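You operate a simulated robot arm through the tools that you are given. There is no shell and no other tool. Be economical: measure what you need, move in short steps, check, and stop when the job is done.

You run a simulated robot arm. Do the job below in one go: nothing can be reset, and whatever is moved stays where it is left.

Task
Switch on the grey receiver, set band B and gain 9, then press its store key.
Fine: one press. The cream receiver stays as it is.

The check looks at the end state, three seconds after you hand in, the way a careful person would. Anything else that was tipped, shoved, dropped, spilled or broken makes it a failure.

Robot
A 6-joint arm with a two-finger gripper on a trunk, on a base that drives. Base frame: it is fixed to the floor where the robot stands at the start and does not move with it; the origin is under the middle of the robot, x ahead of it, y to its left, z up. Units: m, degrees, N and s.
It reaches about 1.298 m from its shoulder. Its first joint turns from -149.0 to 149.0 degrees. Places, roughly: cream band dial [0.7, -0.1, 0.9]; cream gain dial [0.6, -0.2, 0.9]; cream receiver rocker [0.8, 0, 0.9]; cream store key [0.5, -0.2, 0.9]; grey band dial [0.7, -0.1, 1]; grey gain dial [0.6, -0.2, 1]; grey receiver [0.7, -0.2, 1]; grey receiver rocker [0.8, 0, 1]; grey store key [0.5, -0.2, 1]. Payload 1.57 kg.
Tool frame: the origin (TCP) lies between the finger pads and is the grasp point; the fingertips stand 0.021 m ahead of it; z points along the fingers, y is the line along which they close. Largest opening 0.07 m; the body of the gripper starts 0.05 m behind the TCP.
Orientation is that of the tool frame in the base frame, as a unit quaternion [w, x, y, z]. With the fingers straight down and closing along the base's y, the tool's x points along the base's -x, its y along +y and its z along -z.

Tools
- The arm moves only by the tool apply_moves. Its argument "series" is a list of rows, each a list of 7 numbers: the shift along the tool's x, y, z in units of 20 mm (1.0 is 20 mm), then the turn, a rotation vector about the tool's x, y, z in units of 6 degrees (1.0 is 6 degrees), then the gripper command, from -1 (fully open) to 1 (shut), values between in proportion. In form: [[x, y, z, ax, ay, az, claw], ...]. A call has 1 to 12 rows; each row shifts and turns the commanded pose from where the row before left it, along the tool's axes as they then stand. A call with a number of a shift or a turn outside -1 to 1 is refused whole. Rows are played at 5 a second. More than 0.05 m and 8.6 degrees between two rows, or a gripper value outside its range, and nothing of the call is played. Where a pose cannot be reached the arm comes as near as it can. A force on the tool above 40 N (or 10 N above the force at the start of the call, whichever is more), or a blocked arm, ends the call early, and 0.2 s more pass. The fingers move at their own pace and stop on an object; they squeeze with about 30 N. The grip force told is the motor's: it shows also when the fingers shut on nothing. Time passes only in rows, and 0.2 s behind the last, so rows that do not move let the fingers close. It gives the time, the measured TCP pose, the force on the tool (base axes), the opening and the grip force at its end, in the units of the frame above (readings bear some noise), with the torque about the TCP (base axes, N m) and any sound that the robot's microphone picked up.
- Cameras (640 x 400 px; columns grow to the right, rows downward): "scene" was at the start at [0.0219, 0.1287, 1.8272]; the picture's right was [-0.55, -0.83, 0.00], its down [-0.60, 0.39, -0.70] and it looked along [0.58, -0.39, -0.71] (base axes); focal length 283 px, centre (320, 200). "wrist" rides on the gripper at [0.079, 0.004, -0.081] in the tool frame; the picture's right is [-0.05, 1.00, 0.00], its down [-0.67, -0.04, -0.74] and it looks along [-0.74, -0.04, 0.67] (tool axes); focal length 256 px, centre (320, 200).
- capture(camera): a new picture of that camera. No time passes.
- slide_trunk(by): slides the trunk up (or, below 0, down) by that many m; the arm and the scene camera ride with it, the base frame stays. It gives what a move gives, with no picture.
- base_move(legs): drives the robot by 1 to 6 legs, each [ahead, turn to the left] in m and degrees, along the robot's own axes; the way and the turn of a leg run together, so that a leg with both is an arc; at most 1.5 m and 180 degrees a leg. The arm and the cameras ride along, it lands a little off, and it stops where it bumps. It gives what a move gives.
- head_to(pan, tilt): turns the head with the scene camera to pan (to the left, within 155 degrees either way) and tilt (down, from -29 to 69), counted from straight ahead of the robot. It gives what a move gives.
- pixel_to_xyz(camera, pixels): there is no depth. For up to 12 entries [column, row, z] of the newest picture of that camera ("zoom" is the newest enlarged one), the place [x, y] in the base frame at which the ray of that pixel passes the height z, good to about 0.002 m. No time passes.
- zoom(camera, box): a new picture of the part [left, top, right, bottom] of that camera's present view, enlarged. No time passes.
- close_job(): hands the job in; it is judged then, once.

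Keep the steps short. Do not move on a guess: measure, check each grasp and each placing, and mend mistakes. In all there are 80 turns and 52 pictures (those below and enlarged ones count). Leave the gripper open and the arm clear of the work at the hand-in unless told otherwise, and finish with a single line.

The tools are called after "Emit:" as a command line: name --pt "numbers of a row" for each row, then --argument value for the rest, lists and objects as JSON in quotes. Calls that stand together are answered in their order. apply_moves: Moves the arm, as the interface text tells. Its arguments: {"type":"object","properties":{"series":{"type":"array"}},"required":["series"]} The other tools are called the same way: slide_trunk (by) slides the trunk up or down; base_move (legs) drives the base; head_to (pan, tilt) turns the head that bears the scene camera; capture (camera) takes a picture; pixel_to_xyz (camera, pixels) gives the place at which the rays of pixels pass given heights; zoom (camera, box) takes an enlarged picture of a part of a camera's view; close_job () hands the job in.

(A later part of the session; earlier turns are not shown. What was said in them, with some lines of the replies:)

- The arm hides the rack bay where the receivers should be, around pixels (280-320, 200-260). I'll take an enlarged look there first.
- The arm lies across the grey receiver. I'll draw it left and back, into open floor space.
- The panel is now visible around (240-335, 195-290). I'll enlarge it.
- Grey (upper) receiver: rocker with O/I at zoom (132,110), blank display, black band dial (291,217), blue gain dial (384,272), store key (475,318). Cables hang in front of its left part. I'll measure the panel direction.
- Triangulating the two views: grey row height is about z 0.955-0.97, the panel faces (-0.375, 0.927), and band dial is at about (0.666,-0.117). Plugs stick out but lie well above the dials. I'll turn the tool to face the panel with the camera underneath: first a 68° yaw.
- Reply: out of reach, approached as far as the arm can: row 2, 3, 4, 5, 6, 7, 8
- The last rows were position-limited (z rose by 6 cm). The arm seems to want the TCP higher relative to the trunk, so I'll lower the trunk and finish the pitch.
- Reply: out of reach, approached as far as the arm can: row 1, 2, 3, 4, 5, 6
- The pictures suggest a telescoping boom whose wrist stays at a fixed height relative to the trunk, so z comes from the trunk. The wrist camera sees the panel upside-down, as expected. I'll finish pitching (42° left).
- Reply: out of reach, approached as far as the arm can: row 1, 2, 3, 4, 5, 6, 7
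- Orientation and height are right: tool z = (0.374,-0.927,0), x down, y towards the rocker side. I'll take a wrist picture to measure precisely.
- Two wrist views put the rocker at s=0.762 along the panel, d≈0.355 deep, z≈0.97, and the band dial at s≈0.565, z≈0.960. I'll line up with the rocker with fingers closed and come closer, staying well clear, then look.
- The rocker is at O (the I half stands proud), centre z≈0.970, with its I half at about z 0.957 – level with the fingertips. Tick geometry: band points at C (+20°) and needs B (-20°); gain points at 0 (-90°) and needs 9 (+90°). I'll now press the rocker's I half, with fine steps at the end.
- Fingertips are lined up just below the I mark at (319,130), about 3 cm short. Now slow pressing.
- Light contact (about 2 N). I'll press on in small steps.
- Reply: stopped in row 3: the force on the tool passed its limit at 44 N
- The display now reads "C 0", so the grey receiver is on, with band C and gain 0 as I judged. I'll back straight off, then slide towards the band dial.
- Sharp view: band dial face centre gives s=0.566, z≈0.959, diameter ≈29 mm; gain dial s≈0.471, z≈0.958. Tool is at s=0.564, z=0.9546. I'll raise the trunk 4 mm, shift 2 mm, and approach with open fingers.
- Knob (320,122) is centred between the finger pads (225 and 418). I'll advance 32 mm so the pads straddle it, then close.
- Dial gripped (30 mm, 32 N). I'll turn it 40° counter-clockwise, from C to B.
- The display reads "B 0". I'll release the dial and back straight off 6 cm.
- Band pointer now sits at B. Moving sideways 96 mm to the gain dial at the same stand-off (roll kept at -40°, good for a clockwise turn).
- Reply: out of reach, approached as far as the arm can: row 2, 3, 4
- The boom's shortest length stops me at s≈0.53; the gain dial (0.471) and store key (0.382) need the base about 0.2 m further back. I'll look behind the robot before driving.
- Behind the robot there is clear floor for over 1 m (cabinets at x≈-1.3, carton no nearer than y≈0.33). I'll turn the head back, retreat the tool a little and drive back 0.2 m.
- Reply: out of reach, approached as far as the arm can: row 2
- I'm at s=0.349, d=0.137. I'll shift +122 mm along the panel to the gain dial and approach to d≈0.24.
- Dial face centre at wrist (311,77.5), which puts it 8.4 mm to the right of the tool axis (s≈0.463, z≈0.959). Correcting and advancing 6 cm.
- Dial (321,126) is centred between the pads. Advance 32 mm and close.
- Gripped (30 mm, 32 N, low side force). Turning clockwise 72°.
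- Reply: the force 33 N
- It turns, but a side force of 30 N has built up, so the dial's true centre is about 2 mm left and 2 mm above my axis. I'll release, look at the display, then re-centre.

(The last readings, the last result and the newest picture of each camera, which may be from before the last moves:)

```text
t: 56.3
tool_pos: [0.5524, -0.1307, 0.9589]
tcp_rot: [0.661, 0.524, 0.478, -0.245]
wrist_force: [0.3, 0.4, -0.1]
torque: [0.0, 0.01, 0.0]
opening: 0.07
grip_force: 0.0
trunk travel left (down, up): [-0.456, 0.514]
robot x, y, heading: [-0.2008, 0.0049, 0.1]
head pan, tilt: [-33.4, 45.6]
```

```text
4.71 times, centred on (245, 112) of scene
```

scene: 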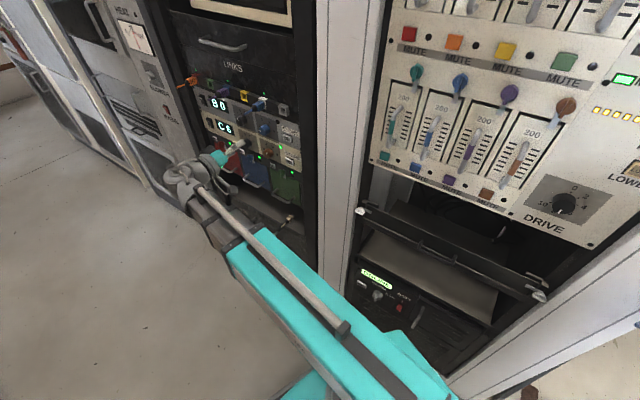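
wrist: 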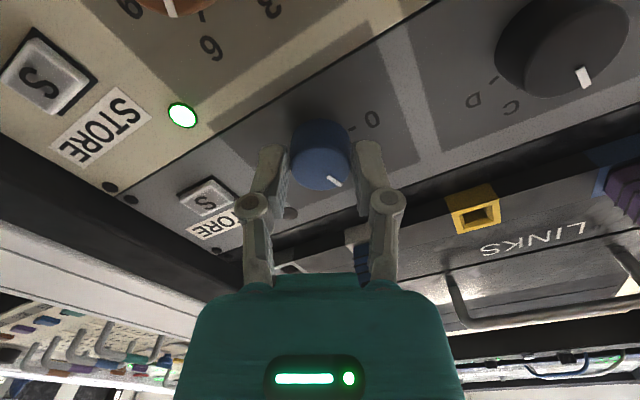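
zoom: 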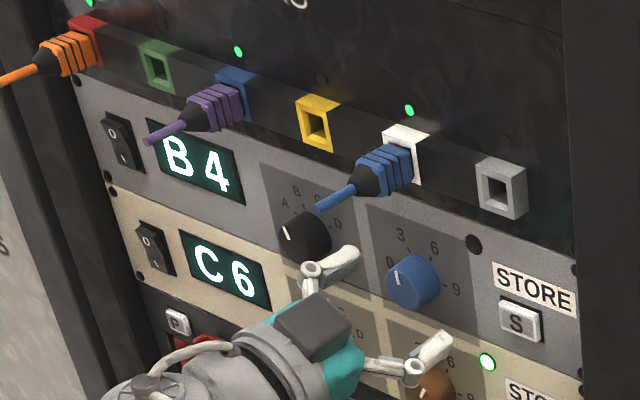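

Display reads "B 4". Five more steps (100°) to go. Raise 2 mm, shift 2 mm, roll back 78° with open fingers around the knob, and regrip.

Emit:
slide_trunk --by 0.002

Emit:
apply_moves --pt "0.045 0.089 0 0 0 -1 -1" --pt "0 0 0 0 0 -1 -1" --pt "0 0 0 0 0 -1 -1" --pt "0 0 0 0 0 -1 -1" --pt "0 0 0 0 0 -1 -1" --pt "0 0 0 0 0 -1 -1" --pt "0 0 0 0 0 -1 -1" --pt "0 0 0 0 0 -1 -1" --pt "0 0 0 0 0 -1 -1" --pt "0 0 0 0 0 -1 -1" --pt "0 0 0 0 0 -1 -1" --pt "0 0 0 0 0 -1 -1"

Emit:
apply_moves --pt "0 0 0 0 0 -1 -1" --pt "0 0 0 0 0 0 -1" --pt "0 0 0 0 0 0 0.2" --pt "0 0 0 0 0 0 0.2" --pt "0 0 0 0 0 0 0.3" --pt "0 0 0 0 0 0 0.4" --pt "0 0 0 0 0 0 0.4"

```text
t: 56.8
tool_pos: [0.5527, -0.1319, 0.9604]
tcp_rot: [0.661, 0.524, 0.478, -0.245]
wrist_force: [-0.3, -0.5, 0.0]
torque: [0.03, -0.03, -0.02]
opening: 0.07
grip_force: 0.1
trunk travel left (down, up): [-0.458, 0.512]
robot x, y, heading: [-0.1976, 0.0009, -0.1]
head pan, tilt: [-33.4, 45.6]
```

```text
t: 59.4
tool_pos: [0.555, -0.1313, 0.9613]
tcp_rot: [0.391, 0.142, 0.695, -0.586]
wrist_force: [-0.1, 0.4, -0.6]
torque: [0.02, 0.01, 0.02]
opening: 0.0696
grip_force: 0.1
trunk travel left (down, up): [-0.458, 0.512]
robot x, y, heading: [-0.2023, 0.0003, -0.0]
head pan, tilt: [-33.4, 45.6]
```

```text
t: 61.0
tool_pos: [0.5539, -0.1293, 0.9613]
tcp_rot: [0.36, 0.106, 0.701, -0.606]
wrist_force: [-1.7, 2.6, -0.4]
torque: [-0.03, -0.02, 0.0]
opening: 0.0297
grip_force: 31.8
trunk travel left (down, up): [-0.458, 0.512]
robot x, y, heading: [-0.2015, 0.0037, -0.1]
head pan, tilt: [-33.4, 45.6]
```

Regripped with only 3 N side force. Turning clockwise 72°.

Emit:
apply_moves --pt "0 0 0 0 0 1 0.4" --pt "0 0 0 0 0 1 0.4" --pt "0 0 0 0 0 1 0.4" --pt "0 0 0 0 0 1 0.4" --pt "0 0 0 0 0 1 0.4" --pt "0 0 0 0 0 1 0.4" --pt "0 0 0 0 0 1 0.4" --pt "0 0 0 0 0 1 0.4" --pt "0 0 0 0 0 1 0.4" --pt "0 0 0 0 0 1 0.4" --pt "0 0 0 0 0 1 0.4" --pt "0 0 0 0 0 1 0.4"

```text
t: 63.6
tool_pos: [0.5548, -0.129, 0.9607]
tcp_rot: [0.648, 0.497, 0.505, -0.278]
wrist_force: [0.3, 8.5, -3.6]
torque: [0.68, 0.28, 0.4]
opening: 0.0303
grip_force: 32.5
trunk travel left (down, up): [-0.458, 0.512]
robot x, y, heading: [-0.2034, 0.0025, 0.2]
head pan, tilt: [-33.4, 45.6]
```

Force stays low. Remaining 28°, with a look.

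Emit:
apply_moves --pt "0 0 0 0 0 0.95 0.4" --pt "0 0 0 0 0 0.95 0.4" --pt "0 0 0 0 0 0.95 0.4" --pt "0 0 0 0 0 0.95 0.4" --pt "0 0 0 0 0 0.95 0.4" --pt "0 0 0 0 0 0 0.4"

Emit:
zoom --camera "scene" --box '[180, 70, 310, 155]'

```text
t: 65.0
tool_pos: [0.5551, -0.1302, 0.961]
tcp_rot: [0.697, 0.606, 0.367, -0.111]
wrist_force: [11.3, 7.4, 9.5]
torque: [-0.51, -0.09, -0.11]
opening: 0.0299
grip_force: 31.7
trunk travel left (down, up): [-0.458, 0.512]
robot x, y, heading: [-0.203, 0.0035, -0.0]
head pan, tilt: [-33.4, 45.6]
```

```text
4.71 times, centred on (245, 112) of scene
```

zoom: 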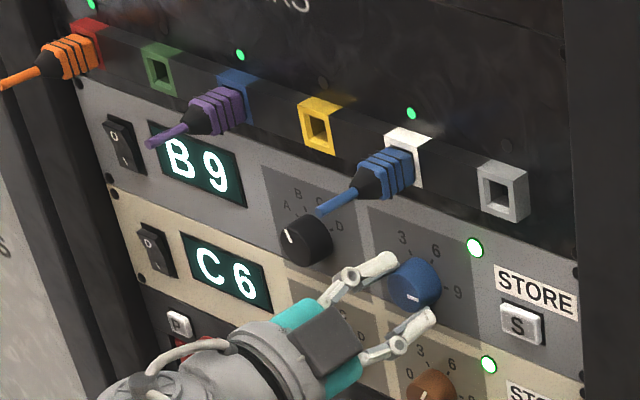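

Display reads "B 9". Releasing and backing straight off 8 cm, then checking it held.

Emit:
apply_moves --pt "0 0 0 0 0 0 -1" --pt "0 0 0 0 0 0 -1" --pt "0 0 0 0 0 0 -1" --pt "0 0 -1 0 0 0 -1" --pt "0 0 -1 0 0 0 -1" --pt "0 0 -1 0 0 0 -1" --pt "0 0 -1 0 0 0 -1"

Emit:
apply_moves --pt "0 0 0 0 0 -1 1" --pt "0 0 0 0 0 -1 1" --pt "0 0 0 0 0 -1 1" --pt "0 0 0 0 0 -1 1" --pt "0 0 0 0 0 -1 1" --pt "0 0 0 0 0 -1 1" --pt "0 0 0 0 0 -1 1" --pt "0 0 0 0 0 -1 1" --pt "0 0 0 0 0 0 1"

Emit:
capture --camera "wrist"

```text
t: 66.6
tool_pos: [0.525, -0.0558, 0.9624]
tcp_rot: [0.696, 0.607, 0.367, -0.112]
wrist_force: [-0.5, -0.1, -0.2]
torque: [0.0, 0.02, 0.01]
opening: 0.0699
grip_force: 0.0
trunk travel left (down, up): [-0.458, 0.512]
robot x, y, heading: [-0.2065, 0.0045, 0.1]
head pan, tilt: [-33.4, 45.6]
```

```text
t: 68.6
tool_pos: [0.524, -0.0566, 0.9608]
tcp_rot: [0.591, 0.406, 0.582, -0.384]
wrist_force: [0.4, 0.1, 0.3]
torque: [0.02, -0.03, 0.0]
opening: 0.0001
grip_force: 28.3
trunk travel left (down, up): [-0.458, 0.512]
robot x, y, heading: [-0.2019, 0.0069, 0.1]
head pan, tilt: [-33.4, 45.6]
```

```text
13 pictures are left
```

wrist: 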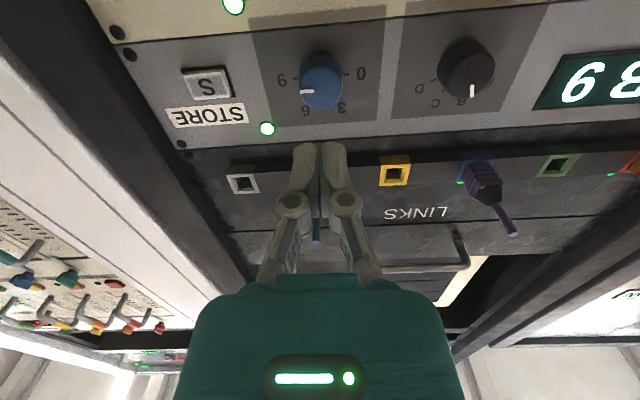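

Band at B, gain at 9. The store key's face is at wrist (208,84), i.e. s≈0.386, z≈0.955. Lowering 5 mm and sliding over with fingers shut.

Emit:
slide_trunk --by -0.006

Emit:
apply_moves --pt "0 -0.98 0 0 0 -0.2 1" --pt "0 -0.98 0 0 0 0 1" --pt "0 -0.98 0 0 0 0 1" --pt "0 -0.98 0 0 0 0 1" --pt "0 0 1 0 0 0 1" --pt "0 0 1 0 0 0 1"

Emit:
capture --camera "wrist"

```text
t: 69.1
tool_pos: [0.5243, -0.0552, 0.9559]
tcp_rot: [0.591, 0.405, 0.582, -0.385]
wrist_force: [-0.4, 0.0, 0.4]
torque: [0.05, 0.04, 0.01]
opening: 0.0002
grip_force: 28.4
trunk travel left (down, up): [-0.452, 0.518]
robot x, y, heading: [-0.2005, 0.0047, 0.1]
head pan, tilt: [-33.4, 45.6]
```

```text
t: 70.5
tool_pos: [0.4665, -0.1225, 0.9552]
tcp_rot: [0.586, 0.4, 0.587, -0.39]
wrist_force: [-0.5, 0.4, -0.4]
torque: [-0.03, -0.01, -0.03]
opening: 0.0
grip_force: 28.4
trunk travel left (down, up): [-0.452, 0.518]
robot x, y, heading: [-0.1997, 0.0033, -0.0]
head pan, tilt: [-33.4, 45.6]
```

```text
12 pictures are left
```

wrist: 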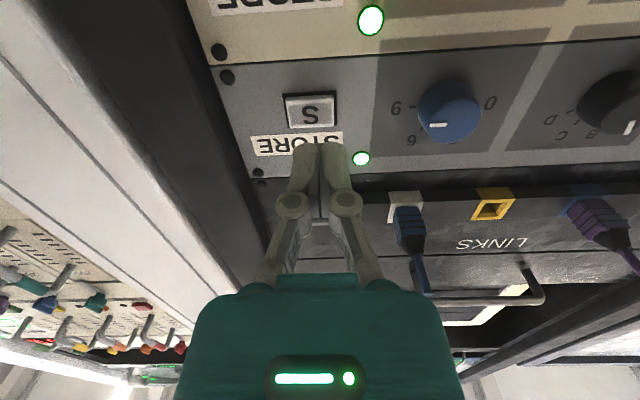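

The key is 6 mm further right and 3 mm lower than my axis. Correcting, then approaching to just short of it.

Emit:
slide_trunk --by -0.003

Emit:
apply_moves --pt "0 -0.29 0 0 0 0 1" --pt "0 0 0.5 0 0 0 1" --pt "0 0 0.5 0 0 0 1" --pt "0 0 0.3 0 0 0 1"

Emit:
capture --camera "wrist"

```text
t: 71.1
tool_pos: [0.4675, -0.121, 0.9524]
tcp_rot: [0.586, 0.399, 0.587, -0.39]
wrist_force: [0.3, 0.4, 0.6]
torque: [0.02, 0.01, 0.01]
opening: 0.0001
grip_force: 28.5
trunk travel left (down, up): [-0.449, 0.521]
robot x, y, heading: [-0.199, 0.0026, 0.5]
head pan, tilt: [-33.4, 45.6]
```

```text
t: 72.1
tool_pos: [0.4727, -0.1489, 0.9512]
tcp_rot: [0.586, 0.4, 0.587, -0.39]
wrist_force: [-0.5, 0.3, -0.4]
torque: [0.0, -0.02, -0.02]
opening: 0.0
grip_force: 28.2
trunk travel left (down, up): [-0.449, 0.521]
robot x, y, heading: [-0.1965, 0.0047, 0.0]
head pan, tilt: [-33.4, 45.6]
```

```text
11 pictures are left
```

wrist: 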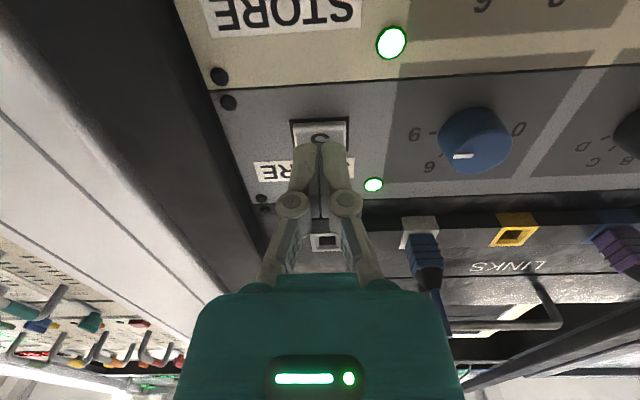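

Fingertips are centred on the key, about 1 cm short. Pressing once, slowly.

Emit:
apply_moves --pt "0 0 0.15 0 0 0 1" --pt "0 0 0.15 0 0 0 1" --pt "0 0 0.15 0 0 0 1" --pt "0 0 0.12 0 0 0 1" --pt "0 0 0.12 0 0 0 1"

```text
t: 73.3
tool_pos: [0.477, -0.1617, 0.9524]
tcp_rot: [0.587, 0.399, 0.588, -0.389]
wrist_force: [-0.1, -1.0, 0.3]
torque: [0.01, 0.02, 0.04]
opening: 0.0
grip_force: 28.0
trunk travel left (down, up): [-0.449, 0.521]
robot x, y, heading: [-0.1985, 0.0028, 0.2]
head pan, tilt: [-33.4, 45.6]
```

No contact yet (tips at d≈0.350). Continuing in small steps.

Emit:
apply_moves --pt "0 0 0.1 0 0 0 1" --pt "0 0 0.1 0 0 0 1" --pt "0 0 0.1 0 0 0 1"

Emit:
zoom --camera "wrist" --box '[220, 80, 420, 220]'

```text
t: 74.1
tool_pos: [0.48, -0.1669, 0.9528]
tcp_rot: [0.586, 0.4, 0.587, -0.39]
wrist_force: [0.4, 0.2, 0.1]
torque: [-0.02, -0.03, -0.02]
opening: 0.0003
grip_force: 28.0
trunk travel left (down, up): [-0.449, 0.521]
robot x, y, heading: [-0.2021, -0.0003, 0.1]
head pan, tilt: [-33.4, 45.6]
```

```text
2.86 times, centred on (320, 150) of wrist
```

zoom: 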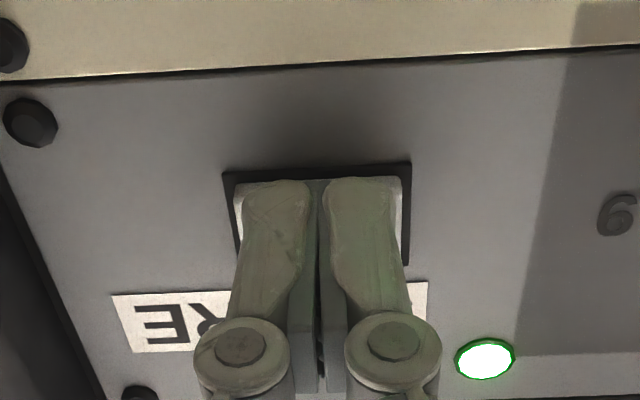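

Tips are right on the key's face but no force yet. A few more 2 mm steps.

Emit:
apply_moves --pt "0 0 0.1 0 0 0 1" --pt "0 0 0.1 0 0 0 1"

```text
t: 74.7
tool_pos: [0.4797, -0.1699, 0.9522]
tcp_rot: [0.586, 0.4, 0.587, -0.391]
wrist_force: [-0.9, 0.5, -0.3]
torque: [-0.01, 0.0, -0.01]
opening: 0.006
grip_force: 28.4
trunk travel left (down, up): [-0.449, 0.521]
robot x, y, heading: [-0.2005, 0.0016, -0.0]
head pan, tilt: [-33.4, 45.6]
```

The finger opening twitched to 6 mm, so contact has begun. Two more steps.

Emit:
apply_moves --pt "0 0 0.1 0 0 0 1" --pt "0 0 0.1 0 0 0 1"

Emit:
zoom --camera "wrist" --box '[220, 80, 420, 220]'

```text
t: 75.3
tool_pos: [0.4808, -0.1736, 0.9526]
tcp_rot: [0.586, 0.399, 0.587, -0.39]
wrist_force: [-2.2, 7.9, -1.2]
torque: [-0.01, 0.02, 0.0]
opening: 0.0059
grip_force: 28.7
trunk travel left (down, up): [-0.449, 0.521]
robot x, y, heading: [-0.2038, 0.0052, 0.4]
head pan, tilt: [-33.4, 45.6]
heard: click
```

```text
2.86 times, centred on (320, 150) of wrist
```

zoom: 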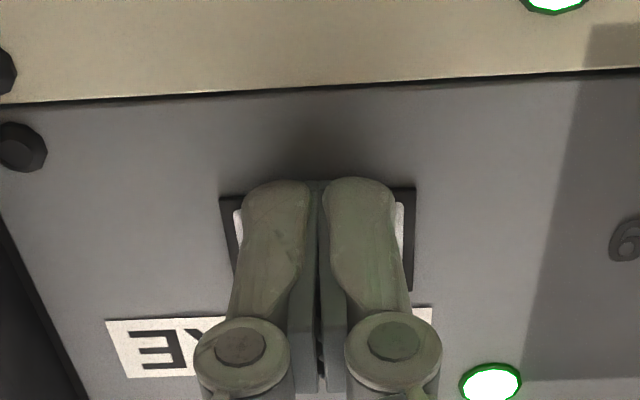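

A click was heard at about 8 N: the key went in once. I'll withdraw straight back and open the gripper once clear.

Emit:
apply_moves --pt "0 0 -1 0 0 0 1" --pt "0 0 -1 0 0 0 1" --pt "0 0 -1 0 0 0 1" --pt "0 0 -1 0 0 0 1" --pt "0 0 -1 0 0 0 1" --pt "0 0 -1 0 0 0 1" --pt "0 0 -1 0 0 0 -1" --pt "0 0 -1 0 0 0 -1" --pt "0 0 -1 0 0 0 -1" --pt "0 0 -1 0 0 0 -1"

Emit:
capture --camera "scene"

Emit:
zoom --camera "scene" --box '[180, 70, 310, 155]'

```text
t: 77.5
tool_pos: [0.4071, 0.0105, 0.9525]
tcp_rot: [0.587, 0.399, 0.586, -0.391]
wrist_force: [0.3, -0.5, -1.3]
torque: [0.0, -0.01, 0.01]
opening: 0.0701
grip_force: 0.0
trunk travel left (down, up): [-0.449, 0.521]
robot x, y, heading: [-0.2018, 0.0041, 0.2]
head pan, tilt: [-33.4, 45.6]
```

```text
8 pictures are left
```

scene: 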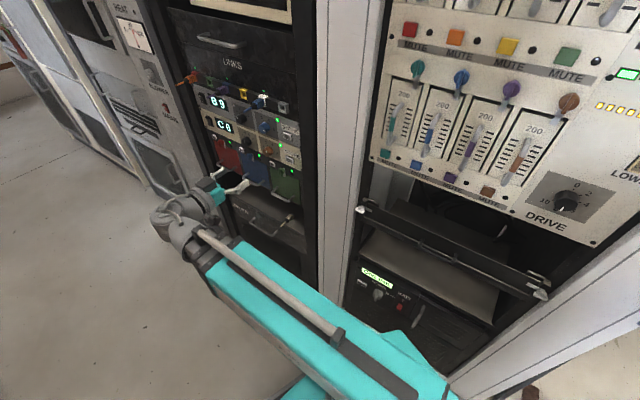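

```text
4.71 times, centred on (245, 112) of scene
```

zoom: 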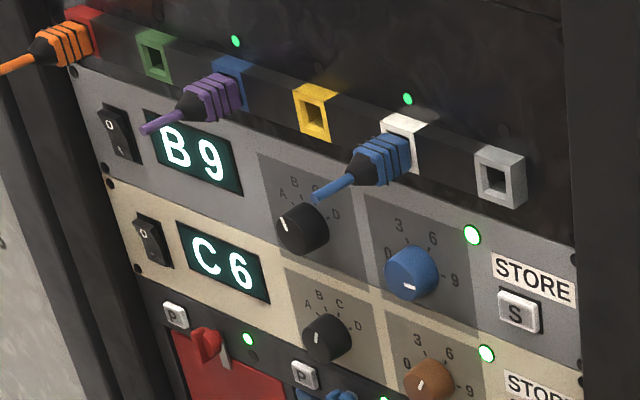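

The grey receiver reads B 9 with its rocker on I, and one store press was heard. The cream receiver still reads C 6, all the plugs are in place, and the gripper is open and clear. Handing in.

Emit:
close_job

```text
The job is handed in.
```

The grey receiver is on and set to band B, gain 9; I pressed its store key once and heard one click, and the cream receiver still reads C 6.
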